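You operate a simulated robot arm through the tools that you are given. There is no shell and no other tool. Be economical: measure what you need, move in short steps, check, and stop when the job is done.

The job below is to be done with a simulated robot arm. You get a single attempt, and the scene is never put back.

## Task
Toast the brown slice from the rack on mark 4.
Fine: use the slot by the kettle; let it pop and stop steaming, then stand it back in its groove.

The check looks at the end state, three seconds after you hand in, the way a careful person would. Anything else that was tipped, shoved, dropped, spilled or broken makes it a failure.

## Robot
A 7-joint arm with a two-finger parallel gripper, fixed in place. Base frame: the origin is at the foot of the arm, x ahead of it, y to its left, z up; the work surface is at about z = 833. Units: mm, rad, N and s.
With the tool pointing down near the work surface it reaches from about 300 to 700 mm from the base axis. Its first joint turns from -1.152 to 1.152 rad. Payload 1.57 kg.
Tool frame: the origin (TCP) lies between the finger pads and is the grasp point; the fingertips stand 30 mm ahead of it; z points along the fingers, y is the line along which they close. Largest opening 110 mm; finger width 24, thickness 12; the body of the gripper, 48 by 112 mm, starts 78 mm behind the TCP.
Orientation is that of the tool frame in the base frame, as a unit quaternion [x, y, z, w]. With the fingers straight down and closing along the base's y, the tool's x points along the base's -x, its y along +y and its z along -z.

## Interface
- The arm moves only by the tool arm_command. Its argument "rows" is one flat list of numbers, 7 for each row, row after row: the turn, a rotation vector about the tool's x, y, z in units of 5 degrees (1.0 is 5 degrees), then the shift along the tool's x, y, z in units of 30 mm (1.0 is 30 mm), then the gripper command, from -1 (fully open) to 1 (shut), values between in proportion. In form: [ax, ay, az, x, y, z, jaw, ax, ay, az, x, y, z, jaw, ...]. A call has 1 to 8 rows; each row shifts and turns the commanded pose from where the row before left it, along the tool's axes as they then stand. A call with a number of a shift or a turn outside -1 to 1 is refused whole. Rows are played at 5 a second. More than 50 mm and 0.15 rad between two rows, or a gripper value outside its range, and nothing of the call is played. Where a pose cannot be reached the arm comes as near as it can. A force on the tool above 40 N (or 10 N above the force at the start of the call, whichever is more), or a blocked arm, ends the call early, and 0.2 s more pass. The fingers move at their own pace (about 108 mm/s each) and stop on an object; they squeeze with about 43 N. The grip force told is the motor's: it shows also when the fingers shut on nothing. Time passes only in rows, and 0.2 s behind the last, so rows that do not move let the fingers close. It gives the time, the measured TCP pose, the force on the tool (base axes), the opening and the grip force at its end, in the units of the frame above (readings bear some noise).
- Cameras (640 x 400 px; columns grow to the right, rows downward): "scene" is fixed at [159.1, -381.2, 1414.4]; the picture's right is [0.85, -0.52, 0.00], its down [-0.26, -0.42, -0.87] and it looks along [0.45, 0.74, -0.50] (base axes); focal length 272 px, centre (320, 200). "wrist" rides on the gripper at [-36, 0, -80] in the tool frame; the picture's right is [0.00, -1.00, 0.00], its down [0.97, 0.00, -0.24] and it looks along [0.24, 0.00, 0.97] (tool axes); focal length 218 px, centre (320, 200).
- snapshot(camera): a new picture of that camera. The clock stands still meanwhile.
- point_at(camera, pixels): for up to 12 pixels [column, row] of the newest picture of that camera ("zoom" is the newest enlarged one), the place [x, y, z] in the base frame of the surface seen there, good to about 3 mm. The clock stands still meanwhile.
- zoom(camera, box): a new picture of the part [left, top, right, bottom] of that camera's present view, enlarged. The clock stands still meanwhile.
- hand_in(): hands the job in; it is judged then, once.

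Keep the steps short. Do not move on a guess: measure, check each grasp and each placing, and mend mistakes. In all there are 80 turns and 54 pictures (those below and enlarged ones count). Leave the gripper open and the arm clear of the work at the hand-in unless told otherwise, and finish with a single line.

The tools are called after ">>>" by a JSON object that holds its "fn" and its "kwargs". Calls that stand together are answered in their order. arm_command: Moves the arm, as the interface text tells. Its arguments: {"type":"object","properties":{"rows":{"type":"array","items":{"type":"number"}}},"required":["rows"]} The other tools are called the same way: snapshot (camera) takes a picture; point_at (camera, pixels) gives the place of the surface under pixels of a picture; zoom (camera, box) takes an enlarged picture of a part of a camera's view; hand_in () hands the job in.

At the start:

```text
time: 0.0
tcp_pos: [358.7, 32.8, 1299.2]
ee_rot: [-0.001, 1.0, -0.001, 0.0]
wrist_force: [-0.1, 0.3, 0.2]
gripper_width: 109.8
gripper_force: 0.1
```

scene: 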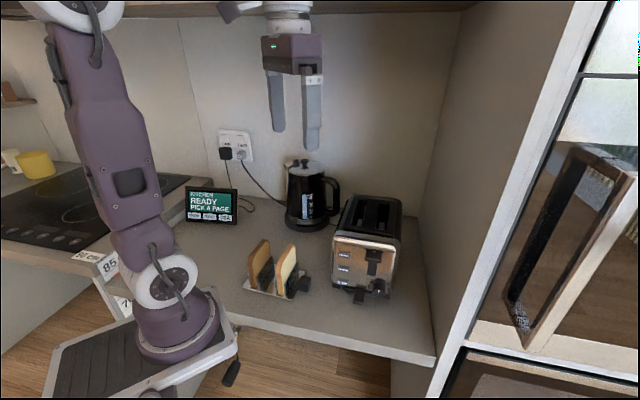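
wrist: 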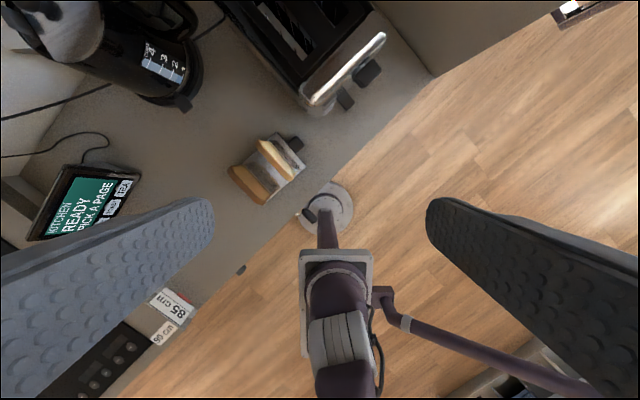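

I see a rack with two slices around (270,270) and a toaster around (365,245) in the scene picture. I'll enlarge both first.

>>> {"fn": "zoom", "kwargs": {"camera": "scene", "box": [230, 220, 330, 310]}}

>>> {"fn": "zoom", "kwargs": {"camera": "scene", "box": [320, 180, 420, 310]}}

>>> {"fn": "zoom", "kwargs": {"camera": "wrist", "box": [200, 0, 400, 220]}}

```text
4.44 times, centred on (280, 265) of scene
```

zoom: 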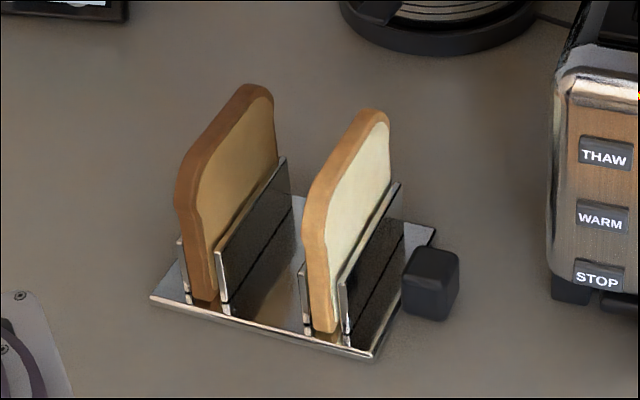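

```text
3.08 times, centred on (370, 245) of scene
```

zoom: 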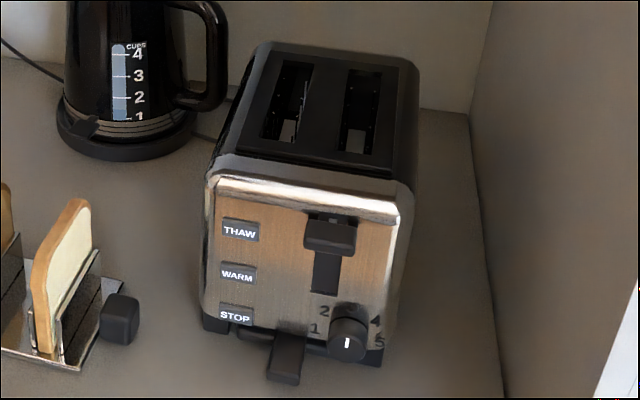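

```text
1.82 times, centred on (300, 110) of wrist
```

zoom: 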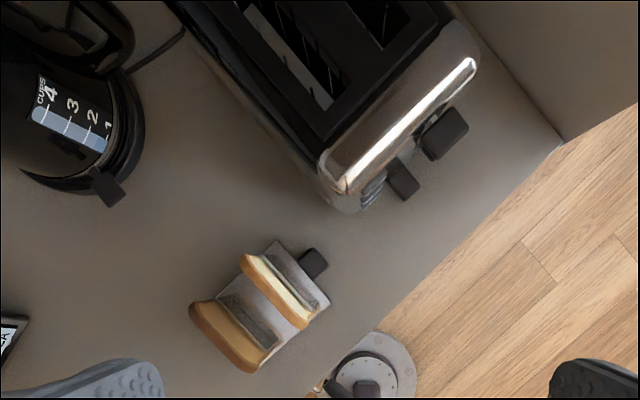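

The brown slice is the left one. Next I'll read the dial and the display, and take points on the rack and toaster.

>>> {"fn": "zoom", "kwargs": {"camera": "scene", "box": [330, 235, 400, 305]}}

>>> {"fn": "point_at", "kwargs": {"camera": "zoom", "pixels": [[320, 200]]}}

>>> {"fn": "zoom", "kwargs": {"camera": "scene", "box": [180, 180, 245, 230]}}

```text
5.71 times, centred on (365, 270) of scene
```

zoom: 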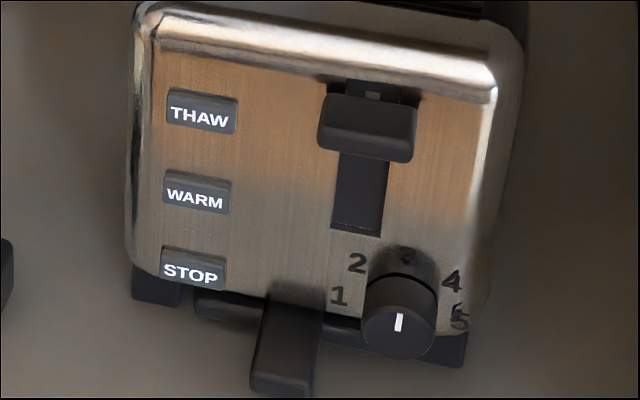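

```text
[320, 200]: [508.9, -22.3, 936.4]
```

```text
8.00 times, centred on (212, 205) of scene
```

zoom: 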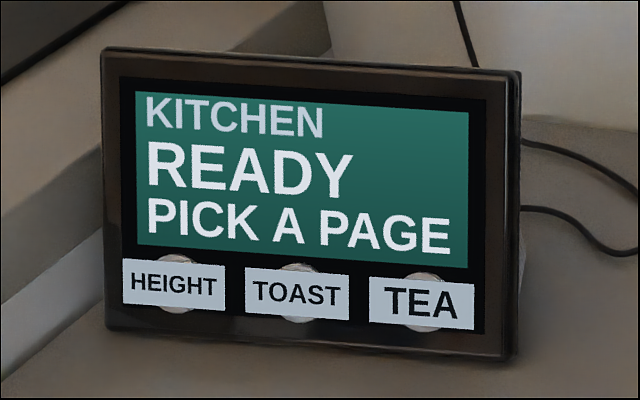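

The dial's white line seems to stand upright. I'll measure the dial, lever, slots and rack.

>>> {"fn": "zoom", "kwargs": {"camera": "scene", "box": [330, 235, 400, 305]}}

>>> {"fn": "point_at", "kwargs": {"camera": "zoom", "pixels": [[398, 322], [340, 296], [357, 263], [452, 281], [461, 317], [365, 130], [200, 200], [460, 200], [285, 370], [150, 40], [480, 90], [360, 200]]}}

>>> {"fn": "zoom", "kwargs": {"camera": "scene", "box": [320, 180, 420, 310]}}

>>> {"fn": "point_at", "kwargs": {"camera": "zoom", "pixels": [[281, 62], [316, 64], [258, 136], [293, 140], [342, 68], [381, 70], [336, 150], [378, 155], [255, 50], [410, 65], [215, 160], [398, 180]]}}

>>> {"fn": "zoom", "kwargs": {"camera": "scene", "box": [230, 220, 330, 310]}}

>>> {"fn": "point_at", "kwargs": {"camera": "zoom", "pixels": [[240, 92], [268, 95], [178, 185], [193, 195], [205, 295], [225, 255], [285, 165], [302, 272], [340, 285], [152, 298], [370, 355], [435, 235]]}}

```text
5.71 times, centred on (365, 270) of scene
```

zoom: 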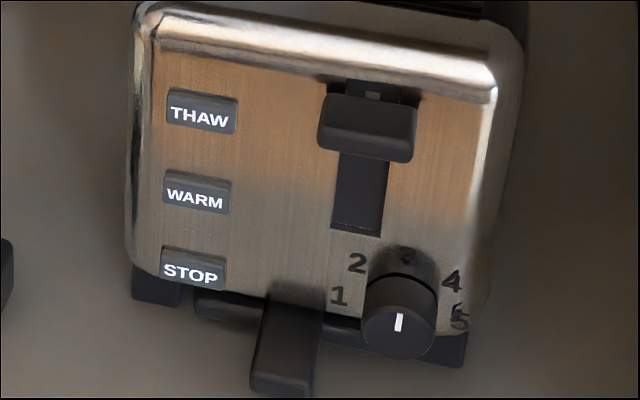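

```text
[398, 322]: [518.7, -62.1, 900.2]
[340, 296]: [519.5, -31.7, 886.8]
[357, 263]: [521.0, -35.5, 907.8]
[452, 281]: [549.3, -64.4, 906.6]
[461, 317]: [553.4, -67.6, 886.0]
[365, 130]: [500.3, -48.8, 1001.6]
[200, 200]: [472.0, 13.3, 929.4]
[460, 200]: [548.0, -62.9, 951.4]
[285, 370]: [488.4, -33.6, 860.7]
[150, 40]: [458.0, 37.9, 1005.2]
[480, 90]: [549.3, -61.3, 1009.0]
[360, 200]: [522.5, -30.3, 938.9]
```

```text
3.08 times, centred on (370, 245) of scene
```

zoom: 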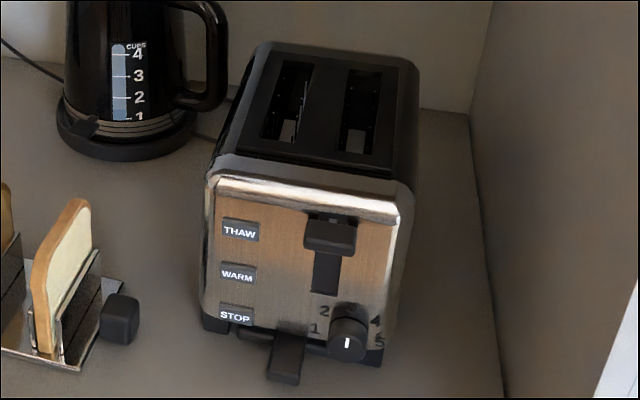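

```text
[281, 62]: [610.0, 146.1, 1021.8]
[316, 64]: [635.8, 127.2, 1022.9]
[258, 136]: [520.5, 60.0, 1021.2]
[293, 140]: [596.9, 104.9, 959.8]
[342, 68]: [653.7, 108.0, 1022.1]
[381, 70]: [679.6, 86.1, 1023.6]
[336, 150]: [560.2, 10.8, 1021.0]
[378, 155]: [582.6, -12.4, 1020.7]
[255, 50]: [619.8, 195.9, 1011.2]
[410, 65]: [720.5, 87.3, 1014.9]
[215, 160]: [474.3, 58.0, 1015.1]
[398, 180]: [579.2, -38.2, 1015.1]
```

```text
4.44 times, centred on (280, 265) of scene
```

zoom: 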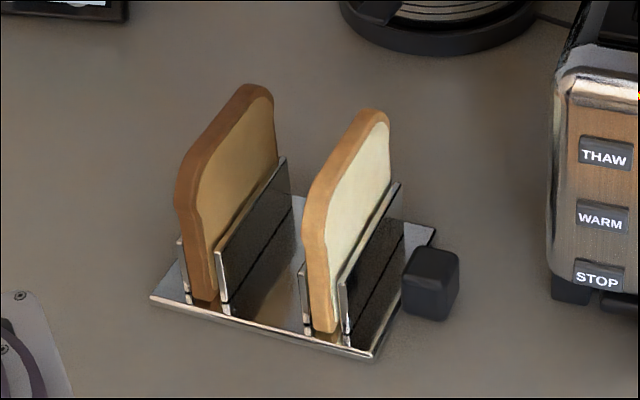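

```text
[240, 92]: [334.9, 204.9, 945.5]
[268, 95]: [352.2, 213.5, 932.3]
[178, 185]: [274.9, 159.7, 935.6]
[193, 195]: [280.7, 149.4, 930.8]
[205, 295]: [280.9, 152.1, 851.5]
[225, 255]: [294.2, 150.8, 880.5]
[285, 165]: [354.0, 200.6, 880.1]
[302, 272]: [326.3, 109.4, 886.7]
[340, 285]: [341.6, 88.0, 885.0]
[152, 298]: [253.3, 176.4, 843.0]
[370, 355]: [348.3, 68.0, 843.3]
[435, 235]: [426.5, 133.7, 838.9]
```

The toaster is turned about 45°, with the slots' long axis along u=(.71,.71). The kettle-side slot is centred near (578,93), the dial near (519,-62,900) and the lever near (500,-49,1000). I'll set the dial first, so I move the open gripper to a spot in front of the toaster front.

>>> {"fn": "arm_command", "kwargs": {"rows": [0, 0, -1, -0.3, -0.755, 0.829, -1, 0, 0, -1, -0.3, -0.755, 0.829, -1, 0, 0, -1, -0.3, -0.755, 0.829, -1, 0, 0, -1, -0.3, -0.755, 0.6, -1, 0, 0, -1, -0.2, -0.755, 0.6, -1, 0, 0, -1, 0, -0.6, 0.6, -1, 0, 0, -1, 0, -0.5, 0.6, -1, 0, 0, -1, 0, -0.3, 0.6, -1]}}

```text
time: 1.8
tcp_pos: [439.7, -109.2, 1134.0]
ee_rot: [-0.343, 0.939, 0.0, 0.0]
wrist_force: [-0.4, 1.1, 0.6]
gripper_width: 109.9
gripper_force: 0.1
```

Yaw is 40°. Next I finish the yaw and start pitching toward horizontal.

>>> {"fn": "arm_command", "kwargs": {"rows": [0, 0, -1, 0, -0.7, 0, -1, 0, -1, 0, 0, 0, 0, -1, 0, -1, 0, 0, 0, 0, -1, 0, -1, 0, 0, 0, 0, -1, 0, -1, 0, 0, 0, 0, -1, 0, -1, 0, 0, 0, 0, -1, 0, -1, 0, 0, 0, 0, -1, 0, -1, 0, 0, 0, 0, -1]}}

>>> {"fn": "arm_command", "kwargs": {"rows": [0, -1, 0, 0, 0, 0, -1, 0, -1, 0, 0, 0, 0, -1, 0, -1, 0, 0, 0, 0, -1, 0, -1, 0, 0, 0, 0, -1, 0, -1, 0, 0, 0, 0, -1]}}

>>> {"fn": "snapshot", "kwargs": {"camera": "wrist"}}

```text
time: 3.6
tcp_pos: [454.1, -123.7, 1132.9]
ee_rot: [-0.365, 0.881, 0.115, 0.279]
wrist_force: [-0.7, 0.0, -0.3]
gripper_width: 110.0
gripper_force: 0.1
```

```text
time: 4.8
tcp_pos: [453.0, -123.3, 1133.7]
ee_rot: [-0.331, 0.8, 0.191, 0.462]
wrist_force: [0.3, 0.2, -0.3]
gripper_width: 109.9
gripper_force: 0.0
```

```text
43 pictures are left
```

wrist: 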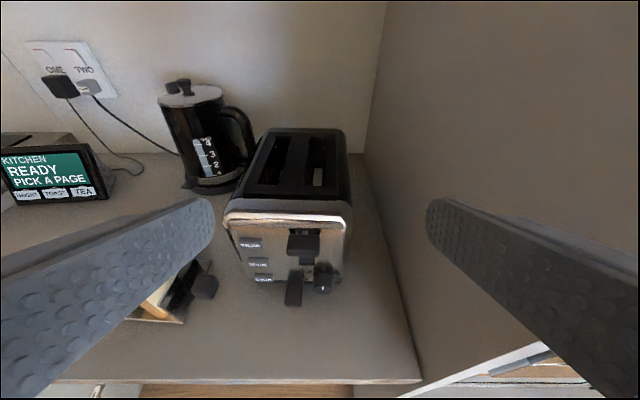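

Pitch is about 60°. I'll zoom on the dial and on the wall socket.

>>> {"fn": "zoom", "kwargs": {"camera": "wrist", "box": [225, 225, 355, 310]}}

>>> {"fn": "zoom", "kwargs": {"camera": "scene", "box": [210, 120, 270, 165]}}

```text
4.71 times, centred on (290, 268) of wrist
```

zoom: 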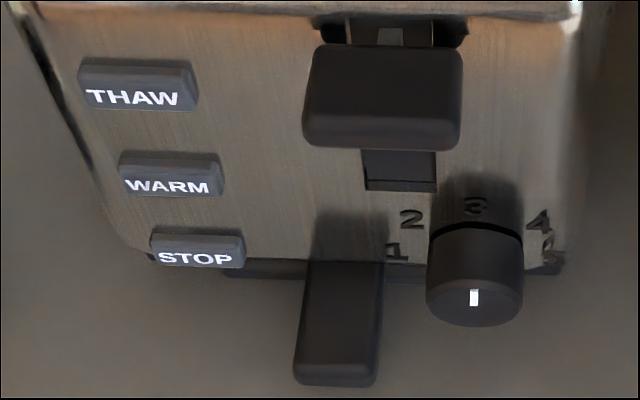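

```text
8.89 times, centred on (240, 142) of scene
```

zoom: 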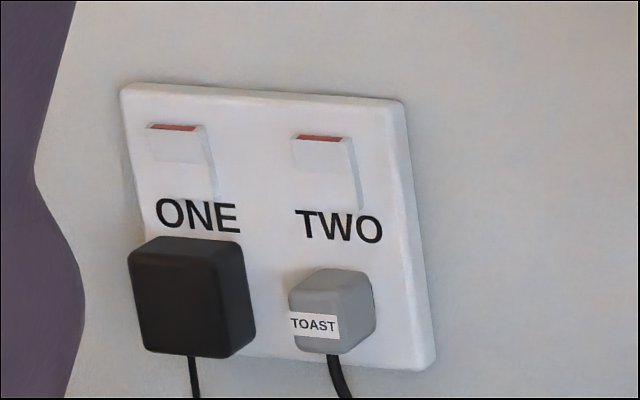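

Both sockets show red (on). The dial points to 3, and the marks sit about 50° apart. I pitch to 75°, then lower in front of the dial.

>>> {"fn": "arm_command", "kwargs": {"rows": [0, -1, 0, 0, -0.15, 0, -1, 0, -1, 0, 0, 0, 0, -1, 0, -1, 0, 0, 0, 0, -1, 0, 0, 0, 0.935, 0, 0.11, -1, 0, 0, 0, 0.935, 0, 0.11, -1, 0, 0, 0, 0.935, 0, 0.11, -1, 0, 0, 0, 0.935, 0, 0.11, -1]}}

>>> {"fn": "arm_command", "kwargs": {"rows": [0, 0, 0, 0.935, 0, 0.11, -1, 0, 0, 0, 0.935, 0, 0.11, -1, 0, 0, 0, 0.935, 0, 0.11, 0]}}

>>> {"fn": "snapshot", "kwargs": {"camera": "wrist"}}

>>> {"fn": "snapshot", "kwargs": {"camera": "scene"}}

```text
time: 6.4
tcp_pos: [445.2, -139.4, 1022.1]
ee_rot: [-0.304, 0.733, 0.233, 0.562]
wrist_force: [-1.1, 0.3, 0.6]
gripper_width: 110.1
gripper_force: 0.0
```

```text
time: 7.2
tcp_pos: [434.6, -146.1, 936.8]
ee_rot: [-0.303, 0.733, 0.233, 0.563]
wrist_force: [0.4, -0.3, 0.0]
gripper_width: 54.8
gripper_force: 0.0
```

```text
40 pictures are left
```

wrist: 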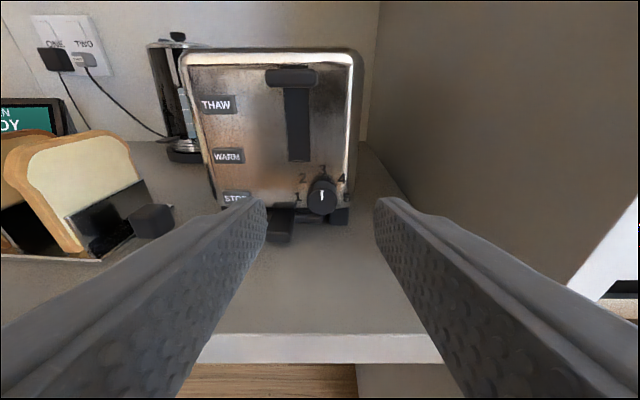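

```text
39 pictures are left
```

scene: 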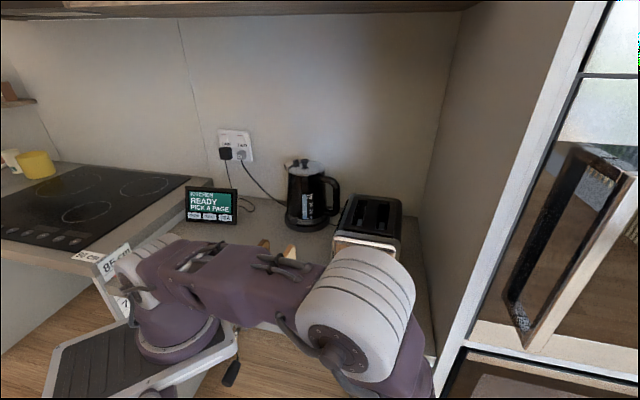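

The arm sits well in front. I zoom on the dial and measure its centre and the tray handle.

>>> {"fn": "zoom", "kwargs": {"camera": "wrist", "box": [270, 150, 370, 250]}}

>>> {"fn": "point_at", "kwargs": {"camera": "wrist", "pixels": [[321, 197], [321, 183], [321, 211], [309, 197], [334, 197], [297, 197], [302, 178], [342, 178], [280, 210], [280, 225], [291, 77], [299, 150]]}}

```text
4.00 times, centred on (320, 200) of wrist
```

zoom: 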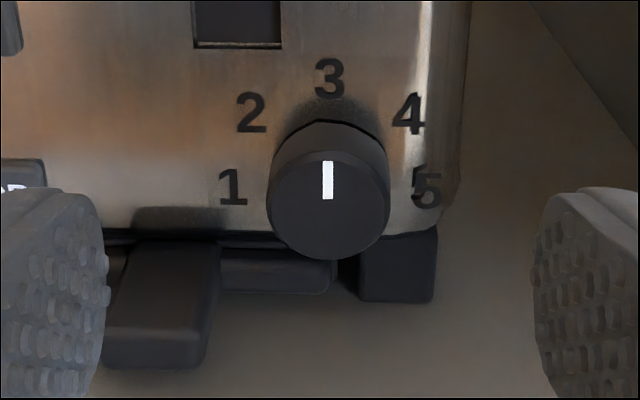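

```text
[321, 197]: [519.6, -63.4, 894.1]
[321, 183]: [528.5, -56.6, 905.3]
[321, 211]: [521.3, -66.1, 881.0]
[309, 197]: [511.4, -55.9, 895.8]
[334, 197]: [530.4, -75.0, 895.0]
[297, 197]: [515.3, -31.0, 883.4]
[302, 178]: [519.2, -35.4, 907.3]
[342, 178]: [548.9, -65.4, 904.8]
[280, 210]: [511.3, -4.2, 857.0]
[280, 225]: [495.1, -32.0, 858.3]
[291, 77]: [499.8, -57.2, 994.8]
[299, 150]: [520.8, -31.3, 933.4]
```

The dial is at v≈413, z≈892, its face at u≈323, and the pointer is on 3. I advance with the fingers on either side of it.

>>> {"fn": "arm_command", "kwargs": {"rows": [0, 0, 0, 0.084, -0.022, 0.92, 0, 0, 0, 0, 0.084, -0.022, 0.92, 0, 0, 0, 0, 0.084, -0.022, 0.92, 0, 0, 0, 0, 0.084, -0.022, 0.92, 0]}}

>>> {"fn": "snapshot", "kwargs": {"camera": "wrist"}}

```text
time: 8.2
tcp_pos: [509.6, -76.1, 897.6]
ee_rot: [-0.303, 0.733, 0.233, 0.563]
wrist_force: [-3.4, -3.1, 1.7]
gripper_width: 54.9
gripper_force: 0.2
```

```text
37 pictures are left
```

wrist: 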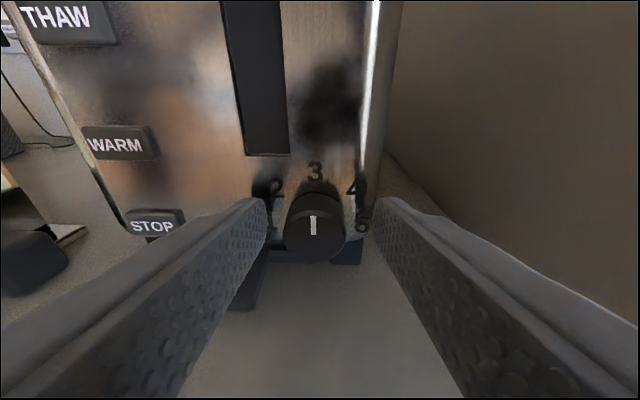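

There's about 4.6 N forward, so the fingertips just touch the panel. I back off 3 mm, shift 1.7 mm left and close on the dial.

>>> {"fn": "arm_command", "kwargs": {"rows": [0, 0, 0, 0, 0.055, -0.12, 0, 0, 0, 0, 0, 0, 0, 0.3, 0, 0, 0, 0, 0, 0, 1, 0, 0, 0, 0, 0, 0, 1]}}

```text
time: 9.2
tcp_pos: [508.7, -77.0, 900.6]
ee_rot: [-0.304, 0.733, 0.233, 0.562]
wrist_force: [-2.0, 5.4, 1.1]
gripper_width: 30.6
gripper_force: 39.6
```

The dial is held (30.6 mm). I turn it clockwise about its own axis, 25° first.

>>> {"fn": "arm_command", "kwargs": {"rows": [-0.259, 0, 0.966, 0, -0.02, 0, 1, -0.259, 0, 0.966, 0, -0.02, 0, 1, -0.259, 0, 0.966, 0, -0.02, 0, 1, -0.259, 0, 0.966, 0, -0.02, 0, 1, -0.259, 0, 0.966, 0, -0.02, 0, 1]}}

>>> {"fn": "snapshot", "kwargs": {"camera": "wrist"}}

```text
time: 10.4
tcp_pos: [510.9, -80.9, 898.7]
ee_rot: [-0.174, 0.767, 0.385, 0.483]
wrist_force: [2.7, -4.8, 0.2]
gripper_width: 30.5
gripper_force: 39.4
```

```text
36 pictures are left
```

wrist: 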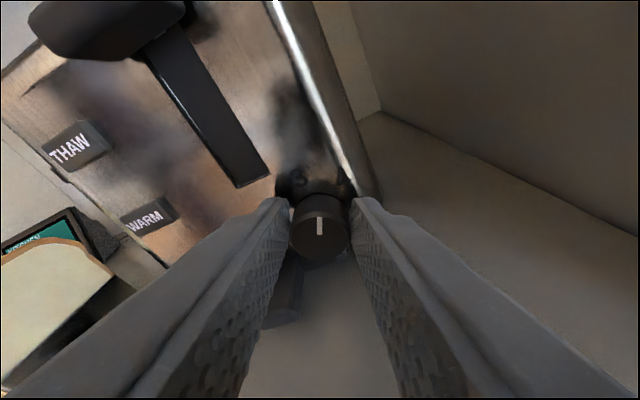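

The pointer follows the gripper and is midway from 3 to 4. I turn the second half, about 27°.

>>> {"fn": "arm_command", "kwargs": {"rows": [-0.259, 0, 0.966, 0, -0.02, 0, 1, -0.259, 0, 0.966, 0, -0.02, 0, 1, -0.259, 0, 0.966, 0, -0.02, 0, 1, -0.259, 0, 0.966, 0, -0.02, 0, 1, -0.259, 0, 0.966, 0, -0.02, 0, 1]}}

>>> {"fn": "zoom", "kwargs": {"camera": "wrist", "box": [240, 140, 400, 260]}}

```text
time: 11.6
tcp_pos: [512.0, -82.6, 897.3]
ee_rot: [-0.037, 0.763, 0.52, 0.381]
wrist_force: [1.6, -3.4, -0.4]
gripper_width: 30.3
gripper_force: 39.6
```

```text
3.33 times, centred on (320, 200) of wrist
```

zoom: 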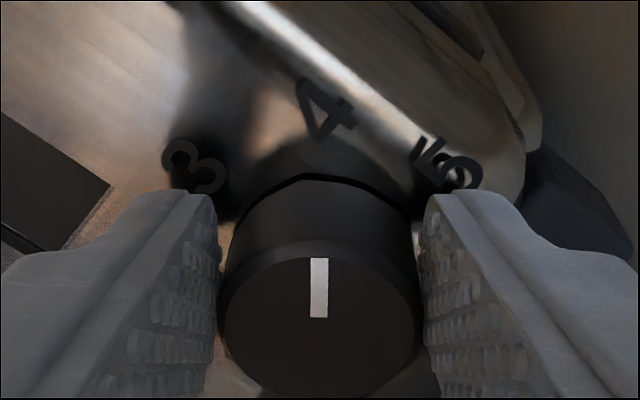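

The pointer lines up with 4. I release and back straight out.

>>> {"fn": "arm_command", "kwargs": {"rows": [0, 0, 0, 0, 0, 0, 0, 0, 0, 0, 0, 0, 0, 0, 0, 0, 0, 0.25, 0, -0.95, 0, 0, 0, 0, 0.25, 0, -0.95, 0, 0, 0, 0, 0.25, 0, -0.95, 0, 0.259, 0, -0.966, 0.1, 0, -0.4, 0, 0.259, 0, -0.966, 0, 0, 0, 0, 0.259, 0, -0.966, 0, 0, 0, 0]}}

>>> {"fn": "arm_command", "kwargs": {"rows": [0.259, 0, -0.966, 0, 0, 0, 0, 0.259, 0, -0.966, 0, 0, 0, 0, 0.259, 0, -0.966, 0, 0, 0, 0, 0.259, 0, -0.966, 0, 0, 0, 0, 0.259, 0, -0.966, 0, 0, 0, 0, 0.259, 0, -0.966, 0, 0, 0, 0, 0.259, 0, -0.966, 0, 0, 0, 0]}}

>>> {"fn": "snapshot", "kwargs": {"camera": "wrist"}}

>>> {"fn": "zoom", "kwargs": {"camera": "wrist", "box": [270, 150, 370, 250]}}

```text
time: 13.4
tcp_pos: [441.2, -152.2, 897.1]
ee_rot: [-0.121, 0.769, 0.442, 0.445]
wrist_force: [-0.6, -0.1, -0.7]
gripper_width: 54.9
gripper_force: 0.0
```

```text
time: 15.0
tcp_pos: [441.4, -152.7, 897.5]
ee_rot: [-0.303, 0.733, 0.231, 0.563]
wrist_force: [0.0, 1.3, 0.0]
gripper_width: 55.3
gripper_force: 0.1
```

```text
34 pictures are left
```

wrist: 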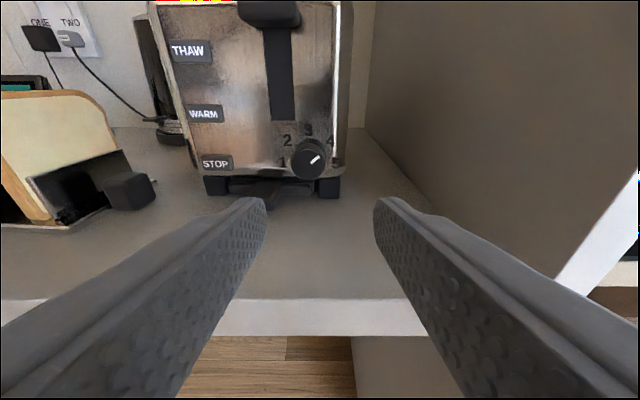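

```text
4.00 times, centred on (320, 200) of wrist
```

zoom: 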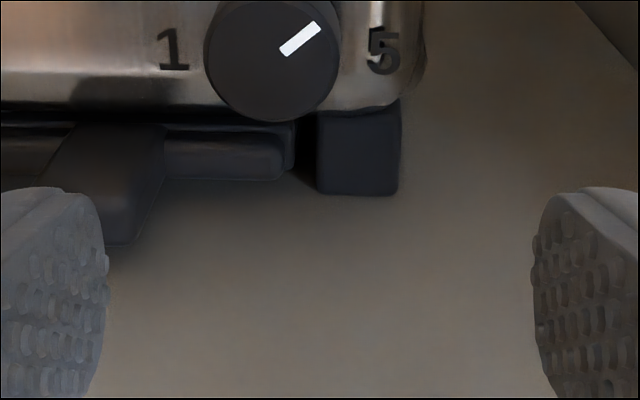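

The dial stays on 4. Next I lift, then return the tool to pointing down on the way to the rack.

>>> {"fn": "arm_command", "kwargs": {"rows": [0, 0, 0, -0.966, 0.3, -0.259, 0, 0, 0, 0, -0.966, 0.3, -0.259, 0, 0, 0, 0, -0.966, 0.3, -0.259, 0, 0, 0, 0, -0.966, 0.3, -0.259, 0, 0, 0, 0, -0.966, 0.3, -0.259, 0, 0, 0, 0, -0.966, 0.3, -0.259, 0, 0, 0, 0, -0.966, 0.3, -0.259, -0.5, 0, 0, 0, -0.966, 0.3, -0.259, -1]}}

>>> {"fn": "arm_command", "kwargs": {"rows": [0, 1, 0, 0, 1, 0, -1, 0, 1, 0, 0, 1, 0, -1, 0, 1, 0, 0, 1, 0, -1, 0, 1, 0, 0, 1, 0, -1, 0, 1, 0, 0, 1, 0, -1, 0, 1, 0, 0, 1, 0, -1, 0, 1, 0, 0, 0.7, 0, -1, 0, 1, 0, 0, 0, 0, -1]}}

>>> {"fn": "arm_command", "kwargs": {"rows": [0, 1, 0, 0, 0, 0, -1, 0, 1, 0, 0, 0, 0, -1, 0, 1, 0, 0, 0, 0, -1, 0, 1, 0, 0, 0, 0, -1, 0, 1, 0, 0, 0, 0, -1, 0, 1, 0, 0, 0, 0, -1, 0, 1, 0, 0, 0, 0, -1]}}

```text
time: 16.8
tcp_pos: [390.6, -102.6, 1137.1]
ee_rot: [-0.304, 0.733, 0.233, 0.562]
wrist_force: [-0.9, -0.1, -0.1]
gripper_width: 110.1
gripper_force: 0.0
```

```text
time: 18.6
tcp_pos: [248.0, 39.0, 1138.3]
ee_rot: [-0.365, 0.881, 0.115, 0.276]
wrist_force: [-1.1, -0.4, -0.1]
gripper_width: 110.0
gripper_force: 0.1
```

```text
time: 20.2
tcp_pos: [247.1, 39.5, 1139.3]
ee_rot: [-0.383, 0.924, -0.001, -0.001]
wrist_force: [-0.4, 0.8, -0.8]
gripper_width: 110.1
gripper_force: 0.0
```

Tool is straight down at yaw 45°. I move above the brown slice and take a picture.

>>> {"fn": "arm_command", "kwargs": {"rows": [0, 0, 0, -0.96, 0.32, 0.1, -1, 0, 0, 0, -0.96, 0.32, 0.1, -1, 0, 0, 0, -0.96, 0.32, 0.1, -1, 0, 0, 0, -0.96, 0.32, 0.1, -1, 0, 0, 0, -0.96, 0.32, 0.1, -1, 0, 0, 1, 0, 0, 0, -1]}}

>>> {"fn": "snapshot", "kwargs": {"camera": "wrist"}}

```text
time: 21.6
tcp_pos: [318.6, 177.9, 1123.3]
ee_rot: [-0.342, 0.94, 0.0, 0.0]
wrist_force: [-0.1, -0.2, 0.8]
gripper_width: 109.9
gripper_force: 0.1
```

```text
32 pictures are left
```

wrist: 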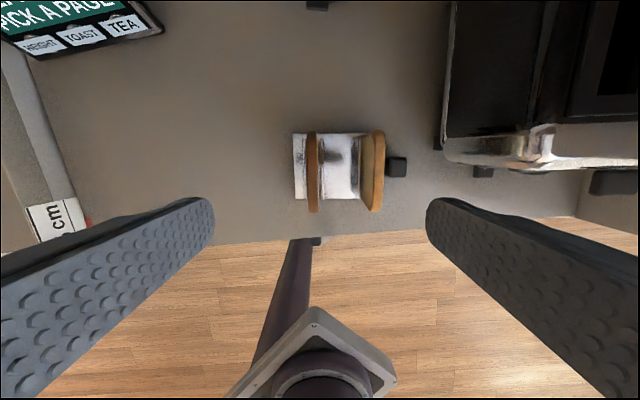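

The slices run straight up and down in the picture, so 40° fits. I measure the brown slice's top.

>>> {"fn": "zoom", "kwargs": {"camera": "wrist", "box": [280, 115, 420, 225]}}

>>> {"fn": "point_at", "kwargs": {"camera": "zoom", "pixels": [[148, 90], [148, 200], [150, 370], [150, 430], [140, 200], [165, 200], [148, 300], [415, 200], [415, 100], [415, 370], [60, 90], [60, 360]]}}

```text
3.64 times, centred on (350, 170) of wrist
```

zoom: 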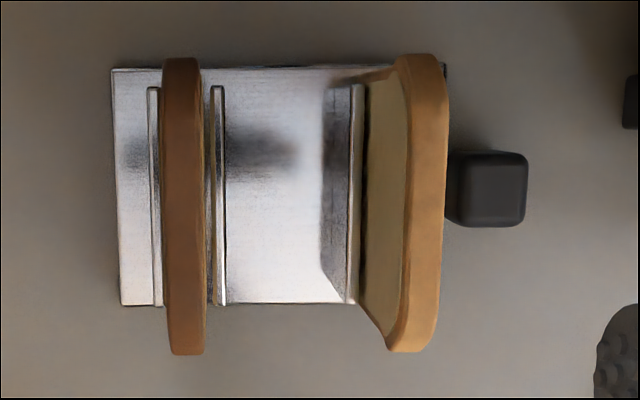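

```text
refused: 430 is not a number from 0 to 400
```

>>> {"fn": "point_at", "kwargs": {"camera": "zoom", "pixels": [[181, 62], [181, 120], [183, 200], [186, 280], [188, 345], [168, 200], [198, 200], [152, 150], [218, 150], [218, 290], [430, 200], [112, 70]]}}

```text
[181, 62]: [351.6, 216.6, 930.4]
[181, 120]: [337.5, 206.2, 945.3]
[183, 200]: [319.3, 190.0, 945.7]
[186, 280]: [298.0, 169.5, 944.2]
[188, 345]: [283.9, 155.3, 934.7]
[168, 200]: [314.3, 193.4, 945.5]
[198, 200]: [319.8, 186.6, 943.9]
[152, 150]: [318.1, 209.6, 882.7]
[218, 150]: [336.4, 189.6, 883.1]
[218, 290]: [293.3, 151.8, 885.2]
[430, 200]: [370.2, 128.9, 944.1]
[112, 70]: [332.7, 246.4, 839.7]
```

The brown slice is about 13 mm thick, with its centre at (317,187), its top at 945 and its yaw about 41.7°. I align, narrow the jaws to 60 mm and go down to just above it.

>>> {"fn": "arm_command", "kwargs": {"rows": [0, 0, -0.34, 0, 0, 0, -0.1, 0, 0, 0, -0.16, 0.26, 0.9, -0.1, 0, 0, 0, 0, 0, 0.9, -0.1, 0, 0, 0, 0, 0, 0.9, -0.1, 0, 0, 0, 0, 0, 0.8, -0.1]}}

>>> {"fn": "snapshot", "kwargs": {"camera": "wrist"}}

```text
time: 22.8
tcp_pos: [314.9, 186.5, 1018.1]
ee_rot: [-0.356, 0.934, 0.0, 0.001]
wrist_force: [-1.3, 0.5, -0.7]
gripper_width: 60.4
gripper_force: 0.1
```

```text
30 pictures are left
```

wrist: 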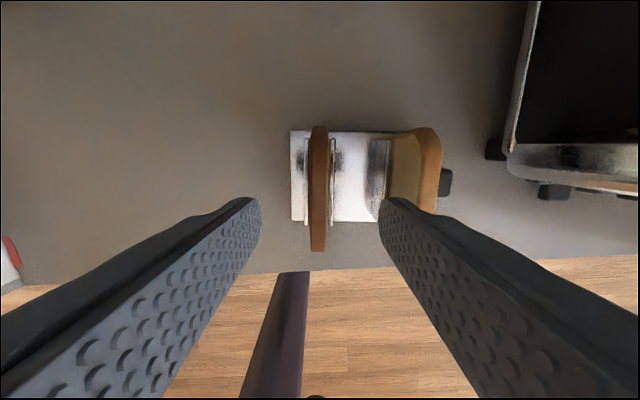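

The slice is centred between the fingers and straight. I go down 75 mm (tips stay above the rack plates) and close.

>>> {"fn": "arm_command", "kwargs": {"rows": [0, 0, 0, -0.05, 0.04, 0.83, -0.1, 0, 0, 0, 0, 0, 0.83, -0.1, 0, 0, 0, 0, 0, 0.83, -0.1, 0, 0, 0, 0, 0, 0, -0.1, 0, 0, 0, 0, 0, 0, 0.3, 0, 0, 0, 0, 0, 0, 0.6, 0, 0, 0, 0, 0, 0, 0.9, 0, 0, 0, 0, 0, 0, 0.9]}}

>>> {"fn": "snapshot", "kwargs": {"camera": "scene"}}

```text
time: 24.6
tcp_pos: [315.0, 187.2, 943.5]
ee_rot: [-0.355, 0.935, 0.0, 0.0]
wrist_force: [-0.8, 0.2, 0.3]
gripper_width: 12.3
gripper_force: 14.1
```

```text
29 pictures are left
```

scene: 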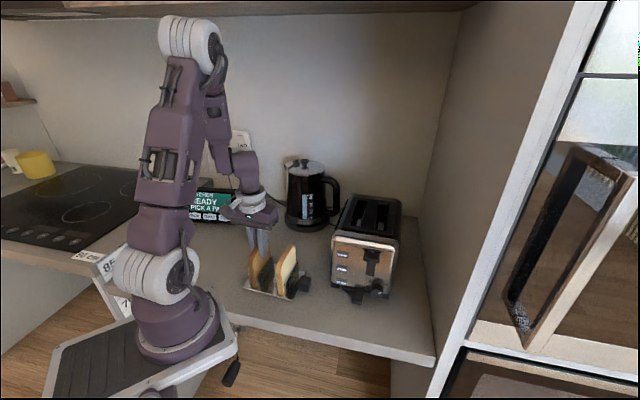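

The slice is held (12.3 mm). I lift it straight up 200 mm.

>>> {"fn": "arm_command", "kwargs": {"rows": [0, 0, 0, 0, 0, -0.4, 0.9, 0, 0, 0, 0, 0, -0.8, 0.9, 0, 0, 0, 0, 0, -0.9, 0.9, 0, 0, 0, 0, 0, -0.95, 0.9, 0, 0, 0, 0, 0, -0.95, 0.9, 0, 0, 0, 0, 0, -0.95, 0.9, 0, 0, 0, 0, 0, -0.95, 0.9, 0, 0, 0, 0, 0, -0.9, 0.9]}}

>>> {"fn": "snapshot", "kwargs": {"camera": "scene"}}

```text
time: 26.4
tcp_pos: [316.0, 186.7, 1148.6]
ee_rot: [-0.355, 0.935, 0.0, -0.001]
wrist_force: [0.3, -0.7, -0.1]
gripper_width: 12.2
gripper_force: 14.0
```

```text
28 pictures are left
```

scene: 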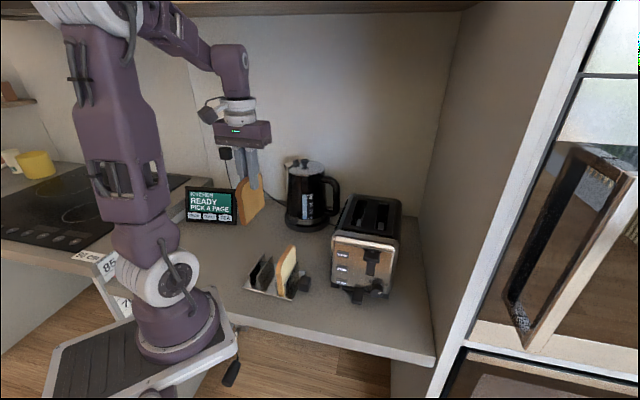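

The slice is up cleanly. Before I cross, I check kettle height and the slot measurements.

>>> {"fn": "point_at", "kwargs": {"camera": "scene", "pixels": [[303, 163], [288, 165], [335, 185], [313, 225], [370, 198], [385, 200]]}}

```text
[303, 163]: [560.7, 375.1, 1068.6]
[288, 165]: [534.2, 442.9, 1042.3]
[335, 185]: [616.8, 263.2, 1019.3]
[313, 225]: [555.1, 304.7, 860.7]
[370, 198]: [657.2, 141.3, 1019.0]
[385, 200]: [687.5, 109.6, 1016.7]
```

The kettle is well clear (y>260). I carry the slice over to the kettle-side slot at safe height.

>>> {"fn": "arm_command", "kwargs": {"rows": [0, 0, 0, -0.4, -0.7, -0.1, 0.9, 0, 0, 0, -0.55, -1, 0, 0.9, 0, 0, 0, -0.55, -1, 0, 0.9, 0, 0, 0, -0.55, -1, 0, 0.9, 0, 0, 0, -0.55, -1, 0, 0.9, 0, 0, 0, -0.55, -1, 0, 0.9, 0, 0, 0, -0.5, -0.9, 0, 0.9, 0, 0, -0.66, -0.5, -0.9, 0, 0.9]}}

>>> {"fn": "arm_command", "kwargs": {"rows": [0, 0, 0, 0, 0, 0, 0.9]}}

>>> {"fn": "snapshot", "kwargs": {"camera": "wrist"}}

>>> {"fn": "zoom", "kwargs": {"camera": "scene", "box": [310, 120, 430, 260]}}

```text
time: 28.2
tcp_pos: [556.0, 101.7, 1150.2]
ee_rot: [-0.382, 0.924, 0.0, 0.0]
wrist_force: [1.1, 0.2, -0.7]
gripper_width: 12.0
gripper_force: 14.0
```

```text
time: 28.6
tcp_pos: [557.1, 101.5, 1149.8]
ee_rot: [-0.383, 0.924, 0.0, 0.001]
wrist_force: [-0.1, 0.8, -1.4]
gripper_width: 12.1
gripper_force: 13.9
```

```text
27 pictures are left
```

wrist: 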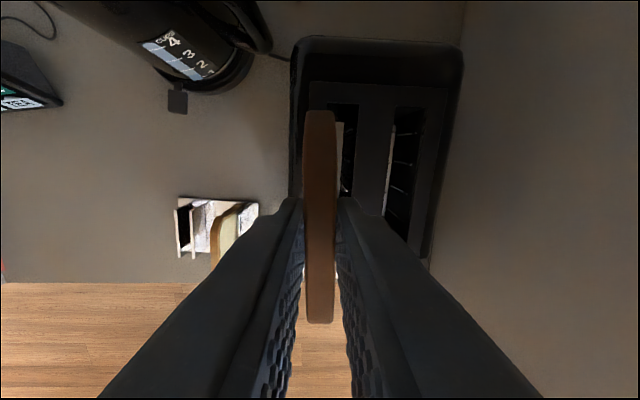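

```text
2.86 times, centred on (370, 190) of scene
```

zoom: 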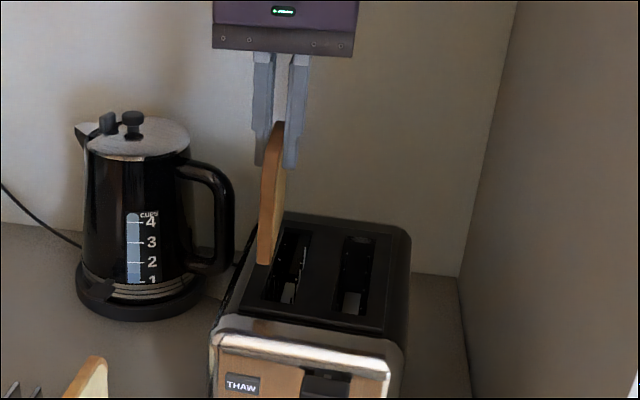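

TCP is at v=322; the slot should be near v=343. I measure the slot edges again in the wrist picture.

>>> {"fn": "point_at", "kwargs": {"camera": "wrist", "pixels": [[364, 115], [362, 150], [390, 115], [428, 115], [386, 205], [312, 92], [457, 100], [375, 102], [320, 118], [319, 318], [306, 200], [336, 200]]}}

```text
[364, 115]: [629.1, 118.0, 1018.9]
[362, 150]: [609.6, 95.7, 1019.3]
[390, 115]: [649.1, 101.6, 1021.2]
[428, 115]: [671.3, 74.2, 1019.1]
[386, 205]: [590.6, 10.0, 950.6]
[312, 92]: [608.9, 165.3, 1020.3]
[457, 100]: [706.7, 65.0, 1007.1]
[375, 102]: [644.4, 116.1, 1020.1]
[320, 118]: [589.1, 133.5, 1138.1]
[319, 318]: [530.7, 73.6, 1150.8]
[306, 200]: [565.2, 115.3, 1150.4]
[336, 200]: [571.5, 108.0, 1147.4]
```

Slot centre is confirmed at v≈343, u≈472. I shift there and lower 40 mm, so the slice bottom just enters the slot.

>>> {"fn": "arm_command", "kwargs": {"rows": [0, 0, 0, -0.117, -0.683, 0, 0.9, 0, 0, 0, 0, 0, 0, 0.9, 0, 0, 0, 0, 0, 0.4, 0.9, 0, 0, 0, 0, 0, 0.35, 0.9, 0, 0, 0, 0, 0, 0, 0.9]}}

>>> {"fn": "zoom", "kwargs": {"camera": "scene", "box": [330, 160, 410, 240]}}

>>> {"fn": "zoom", "kwargs": {"camera": "wrist", "box": [220, 20, 460, 220]}}

```text
time: 29.8
tcp_pos: [573.4, 91.0, 1128.4]
ee_rot: [-0.384, 0.923, 0.001, 0.0]
wrist_force: [-0.6, 0.9, -1.3]
gripper_width: 12.1
gripper_force: 13.8
```

```text
5.00 times, centred on (370, 200) of scene
```

zoom: 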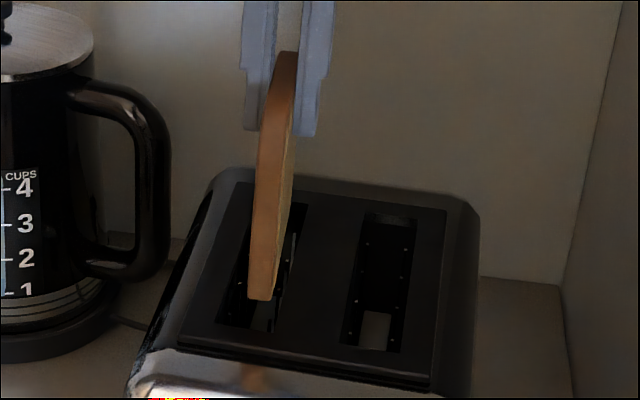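

```text
2.00 times, centred on (340, 120) of wrist
```

zoom: 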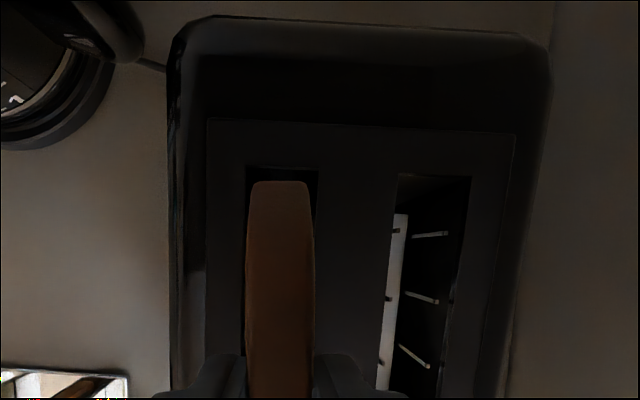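

The slice is centred over the left slot. I lower gently into it.

>>> {"fn": "arm_command", "kwargs": {"rows": [0, 0, 0, -0.03, -0.05, 0.4, 0.9, 0, 0, 0, 0, 0, 0.4, 0.9, 0, 0, 0, 0, 0, 0.4, 0.9, 0, 0, 0, 0, 0, 0.3, 0.9, 0, 0, 0, 0, 0, 0, 0.9]}}

>>> {"fn": "zoom", "kwargs": {"camera": "scene", "box": [330, 160, 410, 240]}}

```text
time: 31.0
tcp_pos: [577.4, 87.8, 1083.2]
ee_rot: [-0.383, 0.924, 0.0, 0.0]
wrist_force: [0.5, -0.7, 9.2]
gripper_width: 12.7
gripper_force: 13.5
```

```text
5.00 times, centred on (370, 200) of scene
```

zoom: 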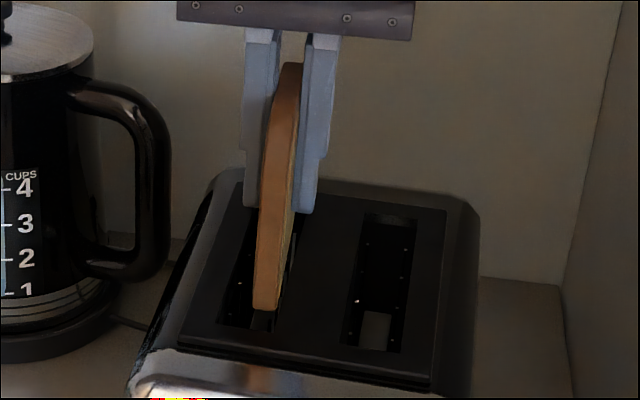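

It's pressing 9 N up and the slice slid in the grip, so something stopped it. I measure where the slice's bottom and top are.

>>> {"fn": "point_at", "kwargs": {"camera": "zoom", "pixels": [[264, 304], [272, 230], [290, 68], [283, 290], [246, 300], [225, 320], [300, 215], [250, 200]]}}

>>> {"fn": "snapshot", "kwargs": {"camera": "wrist"}}

```text
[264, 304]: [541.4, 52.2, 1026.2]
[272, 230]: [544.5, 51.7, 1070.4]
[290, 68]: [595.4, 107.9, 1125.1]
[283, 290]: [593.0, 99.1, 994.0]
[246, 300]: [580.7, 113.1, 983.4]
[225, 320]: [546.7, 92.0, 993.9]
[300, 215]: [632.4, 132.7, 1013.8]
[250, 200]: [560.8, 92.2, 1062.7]
```

```text
22 pictures are left
```

wrist: 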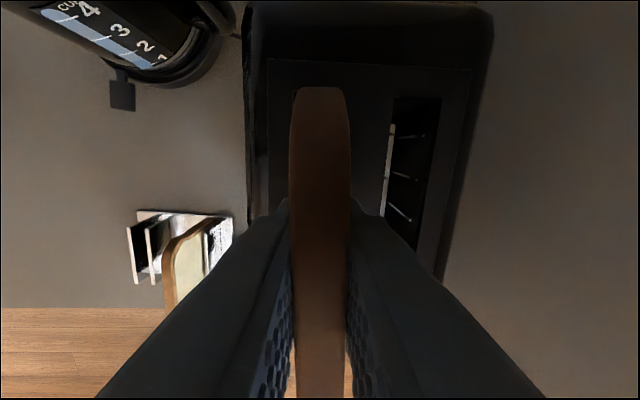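

The slice bottom is at z≈1026, so it's sitting at rim level rather than in the slot. I raise it clear, shift it toward the kettle side and look into the slot.

>>> {"fn": "arm_command", "kwargs": {"rows": [0, 0, 0, 0, 0, -0.8, 0.9, 0, 0, 0, 0, 0, -0.9, 0.9, 0, 0, 0, 0.3, 0.9, -0.9, 0.9, 0, 0, 0, 0.3, 0.9, -0.5, 0.9, 0, 0, 0, 0, 0, 0, 0.9]}}

>>> {"fn": "zoom", "kwargs": {"camera": "scene", "box": [335, 185, 405, 235]}}

>>> {"fn": "snapshot", "kwargs": {"camera": "wrist"}}

```text
time: 32.2
tcp_pos: [524.1, 115.0, 1176.9]
ee_rot: [-0.383, 0.924, 0.001, 0.0]
wrist_force: [0.6, -0.8, -0.3]
gripper_width: 12.6
gripper_force: 13.6
```

```text
8.00 times, centred on (370, 210) of scene
```

zoom: 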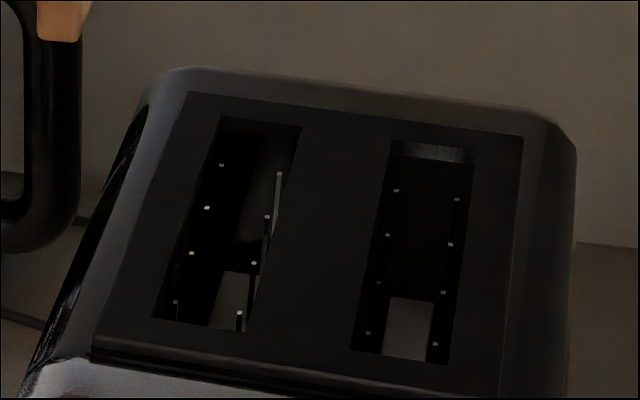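

```text
20 pictures are left
```

wrist: 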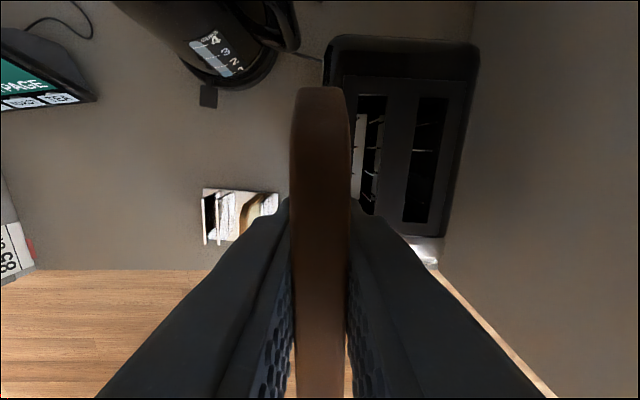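

Each slot has two rows of guard-wire tips (bright dots), so the effective gap is narrower. I measure the dots.

>>> {"fn": "zoom", "kwargs": {"camera": "scene", "box": [345, 195, 385, 230]}}

>>> {"fn": "point_at", "kwargs": {"camera": "scene", "pixels": [[357.6, 180.6]]}}

```text
11.43 times, centred on (365, 212) of scene
```

zoom: 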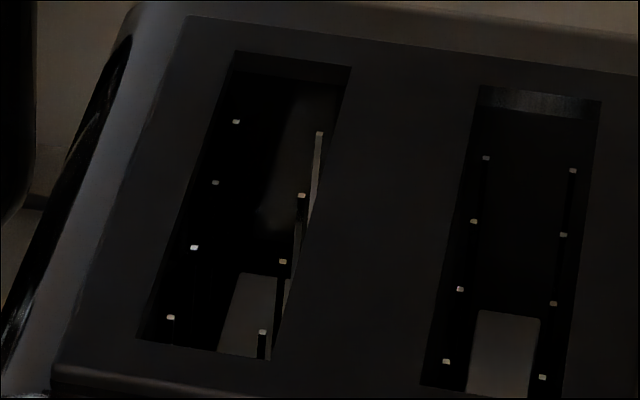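

```text
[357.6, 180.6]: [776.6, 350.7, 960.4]
```

>>> {"fn": "point_at", "kwargs": {"camera": "zoom", "pixels": [[236, 122], [215, 182], [194, 247], [171, 317], [319, 134], [302, 195], [283, 262], [262, 332], [140, 340], [270, 360], [350, 66], [235, 52]]}}

```text
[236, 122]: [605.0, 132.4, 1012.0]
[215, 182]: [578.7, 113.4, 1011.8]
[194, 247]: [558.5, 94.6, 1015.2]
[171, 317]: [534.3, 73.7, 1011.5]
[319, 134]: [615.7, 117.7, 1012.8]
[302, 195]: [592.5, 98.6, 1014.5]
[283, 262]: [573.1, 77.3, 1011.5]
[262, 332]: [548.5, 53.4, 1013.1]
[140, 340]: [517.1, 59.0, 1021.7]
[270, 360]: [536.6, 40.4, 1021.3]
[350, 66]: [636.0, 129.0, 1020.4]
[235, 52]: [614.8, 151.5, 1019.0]
```

The guard-wire rows leave a gap of about 20 mm, centred at (576,95), with true yaw ≈42.2°. I was about 6 mm off and 3° turned. I move to the corrected pose, still high.

>>> {"fn": "arm_command", "kwargs": {"rows": [0, 0, 0, -0.4, -0.85, 0, 0.9, 0, 0, 0, -0.4, -0.84, 0, 0.9, 0, 0, 0.56, 0, 0, 0, 0.9, 0, 0, 0, 0, 0, 0, 0.9, 0, 0, 0, 0, 0, 0, 0.9]}}

```text
time: 33.4
tcp_pos: [579.3, 97.3, 1177.5]
ee_rot: [-0.36, 0.933, 0.0, -0.001]
wrist_force: [-0.7, -0.5, -0.7]
gripper_width: 12.5
gripper_force: 14.0
```

Pose is right on the wire-gap line. I lower to just above the rim and look.

>>> {"fn": "arm_command", "kwargs": {"rows": [0, 0, 0, 0, 0.023, 0.9, 0.9, 0, 0, 0, 0, 0, 0.9, 0.9, 0, 0, 0, 0, 0, 0.8, 0.9, 0, 0, 0, 0, 0, 0.3, 0.9, 0, 0, 0, 0, 0, 0, 0.9]}}

>>> {"fn": "zoom", "kwargs": {"camera": "scene", "box": [330, 160, 410, 240]}}

>>> {"fn": "point_at", "kwargs": {"camera": "zoom", "pixels": [[264, 304], [270, 250]]}}

```text
time: 34.6
tcp_pos: [577.0, 96.5, 1089.1]
ee_rot: [-0.36, 0.933, 0.001, 0.0]
wrist_force: [0.3, -0.6, -1.4]
gripper_width: 12.8
gripper_force: 14.5
```

```text
5.00 times, centred on (370, 200) of scene
```

zoom: 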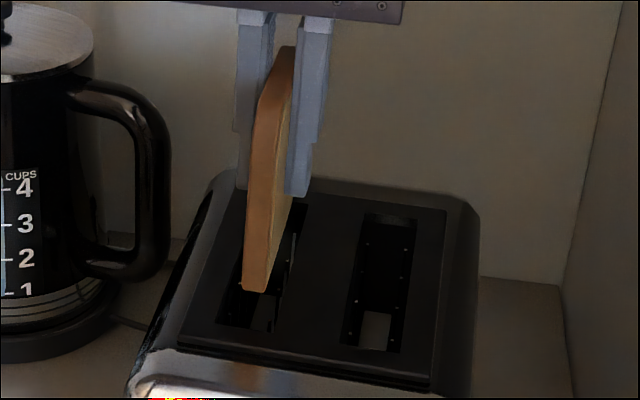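

```text
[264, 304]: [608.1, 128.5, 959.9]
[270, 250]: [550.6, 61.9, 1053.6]
```

>>> {"fn": "point_at", "kwargs": {"camera": "zoom", "pixels": [[247, 275], [256, 278], [264, 280], [256, 200], [252, 240], [262, 240], [282, 60], [288, 60], [270, 280], [295, 200]]}}

```text
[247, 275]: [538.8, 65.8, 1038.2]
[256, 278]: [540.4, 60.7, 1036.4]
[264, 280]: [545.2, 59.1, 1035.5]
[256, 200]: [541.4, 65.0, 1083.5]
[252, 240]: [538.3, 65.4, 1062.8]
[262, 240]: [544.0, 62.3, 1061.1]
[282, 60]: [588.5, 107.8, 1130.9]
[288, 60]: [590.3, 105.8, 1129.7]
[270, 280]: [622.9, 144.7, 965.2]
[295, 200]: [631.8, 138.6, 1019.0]
```

The slice end is centred within about 1 mm of the gap. I lower slowly to fingertips just above the rim.

>>> {"fn": "arm_command", "kwargs": {"rows": [0, 0, 0, 0, 0.02, 0.3, 0.9, 0, 0, 0, 0, 0, 0.3, 0.9, 0, 0, 0, 0, 0, 0.3, 0.9, 0, 0, 0, 0, 0, 0.15, 0.9, 0, 0, 0, 0, 0, 0, 0.9]}}

>>> {"fn": "zoom", "kwargs": {"camera": "scene", "box": [330, 160, 410, 240]}}

>>> {"fn": "point_at", "kwargs": {"camera": "zoom", "pixels": [[256, 250], [285, 70], [256, 300], [258, 310]]}}

```text
time: 35.8
tcp_pos: [578.2, 95.5, 1058.3]
ee_rot: [-0.36, 0.933, 0.0, 0.0]
wrist_force: [-0.2, 0.3, -0.5]
gripper_width: 12.4
gripper_force: 14.1
```

```text
5.00 times, centred on (370, 200) of scene
```

zoom: 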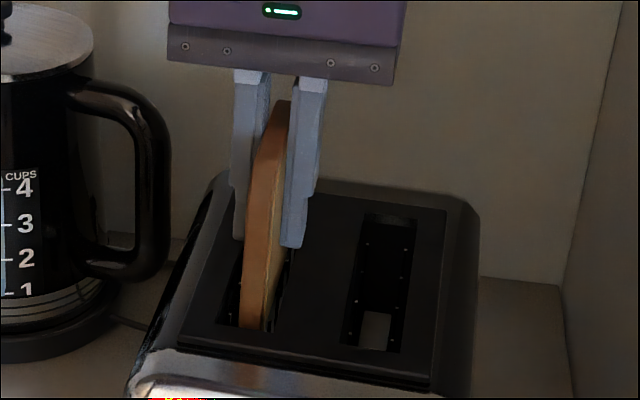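

```text
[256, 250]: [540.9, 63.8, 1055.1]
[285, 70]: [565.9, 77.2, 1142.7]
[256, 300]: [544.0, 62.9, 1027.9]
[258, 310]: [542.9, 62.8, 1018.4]
```

No resistance; the slice is inside the slot. I open slightly so it settles onto the carriage.

>>> {"fn": "arm_command", "kwargs": {"rows": [0, 0, 0, 0, 0, 0, 0.65, 0, 0, 0, 0, 0, 0, 0.55, 0, 0, 0, 0, 0, 0, 0.5]}}

>>> {"fn": "zoom", "kwargs": {"camera": "scene", "box": [330, 160, 410, 240]}}

>>> {"fn": "point_at", "kwargs": {"camera": "zoom", "pixels": [[258, 300], [275, 180], [272, 165], [283, 130], [256, 250]]}}

```text
time: 36.6
tcp_pos: [578.1, 95.7, 1058.4]
ee_rot: [-0.36, 0.933, 0.0, 0.0]
wrist_force: [-0.5, -0.4, 1.1]
gripper_width: 27.5
gripper_force: 0.0
```

```text
5.00 times, centred on (370, 200) of scene
```

zoom: 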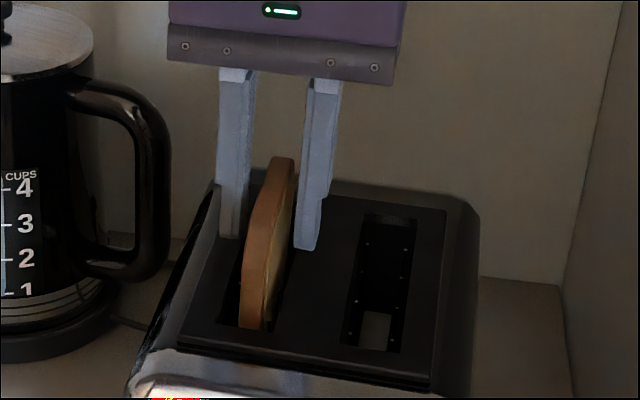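

```text
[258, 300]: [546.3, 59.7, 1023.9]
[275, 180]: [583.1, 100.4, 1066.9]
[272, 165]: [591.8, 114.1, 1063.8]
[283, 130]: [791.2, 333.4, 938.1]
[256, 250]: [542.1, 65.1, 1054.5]
```

The slice settled with its top at z≈1067. I rise straight up and move above the lever, closing the fingers on the way.

>>> {"fn": "arm_command", "kwargs": {"rows": [0, 0, 0, 0, 0, -0.6, 0.5, 0, 0, 0, 0, 0, -0.95, 0.5, 0, 0, 0, 0, 0, -0.95, 0.5, 0, 0, 0, 0.98, -0.39, -0.95, 0.5, 0, 0, 0, 0.98, -0.39, 0, 1, 0, 0, 0, 0.98, -0.39, 0, 1, 0, 0, 0, 0.98, -0.39, 0, 1, 0, 0, 0, 0.98, -0.39, 0, 1]}}

>>> {"fn": "snapshot", "kwargs": {"camera": "wrist"}}

```text
time: 38.4
tcp_pos: [506.2, -45.5, 1160.5]
ee_rot: [-0.36, 0.933, 0.0, 0.0]
wrist_force: [-0.6, -0.6, -0.8]
gripper_width: 0.0
gripper_force: 21.3
```

```text
15 pictures are left
```

wrist: 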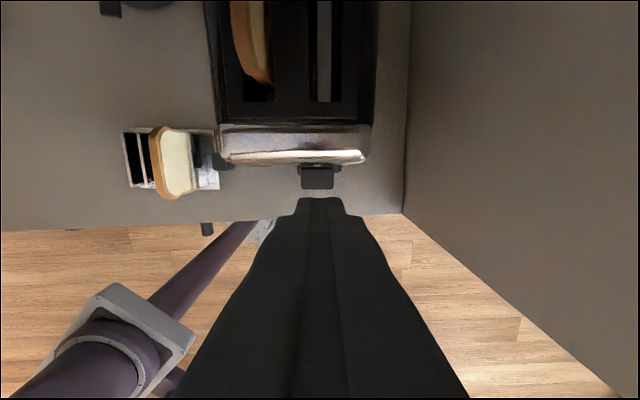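

The lever knob is at about (318,177). I measure it.

>>> {"fn": "point_at", "kwargs": {"camera": "wrist", "pixels": [[318, 172], [318, 178], [318, 184], [305, 178], [330, 178], [318, 188], [250, 158], [350, 158], [300, 158]]}}

```text
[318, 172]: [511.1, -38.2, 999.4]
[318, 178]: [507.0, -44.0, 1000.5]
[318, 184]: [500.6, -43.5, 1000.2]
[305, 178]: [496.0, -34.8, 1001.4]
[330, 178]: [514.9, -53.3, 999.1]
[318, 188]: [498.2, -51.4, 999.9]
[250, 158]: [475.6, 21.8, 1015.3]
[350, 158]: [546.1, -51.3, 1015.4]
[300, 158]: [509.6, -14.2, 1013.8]
```

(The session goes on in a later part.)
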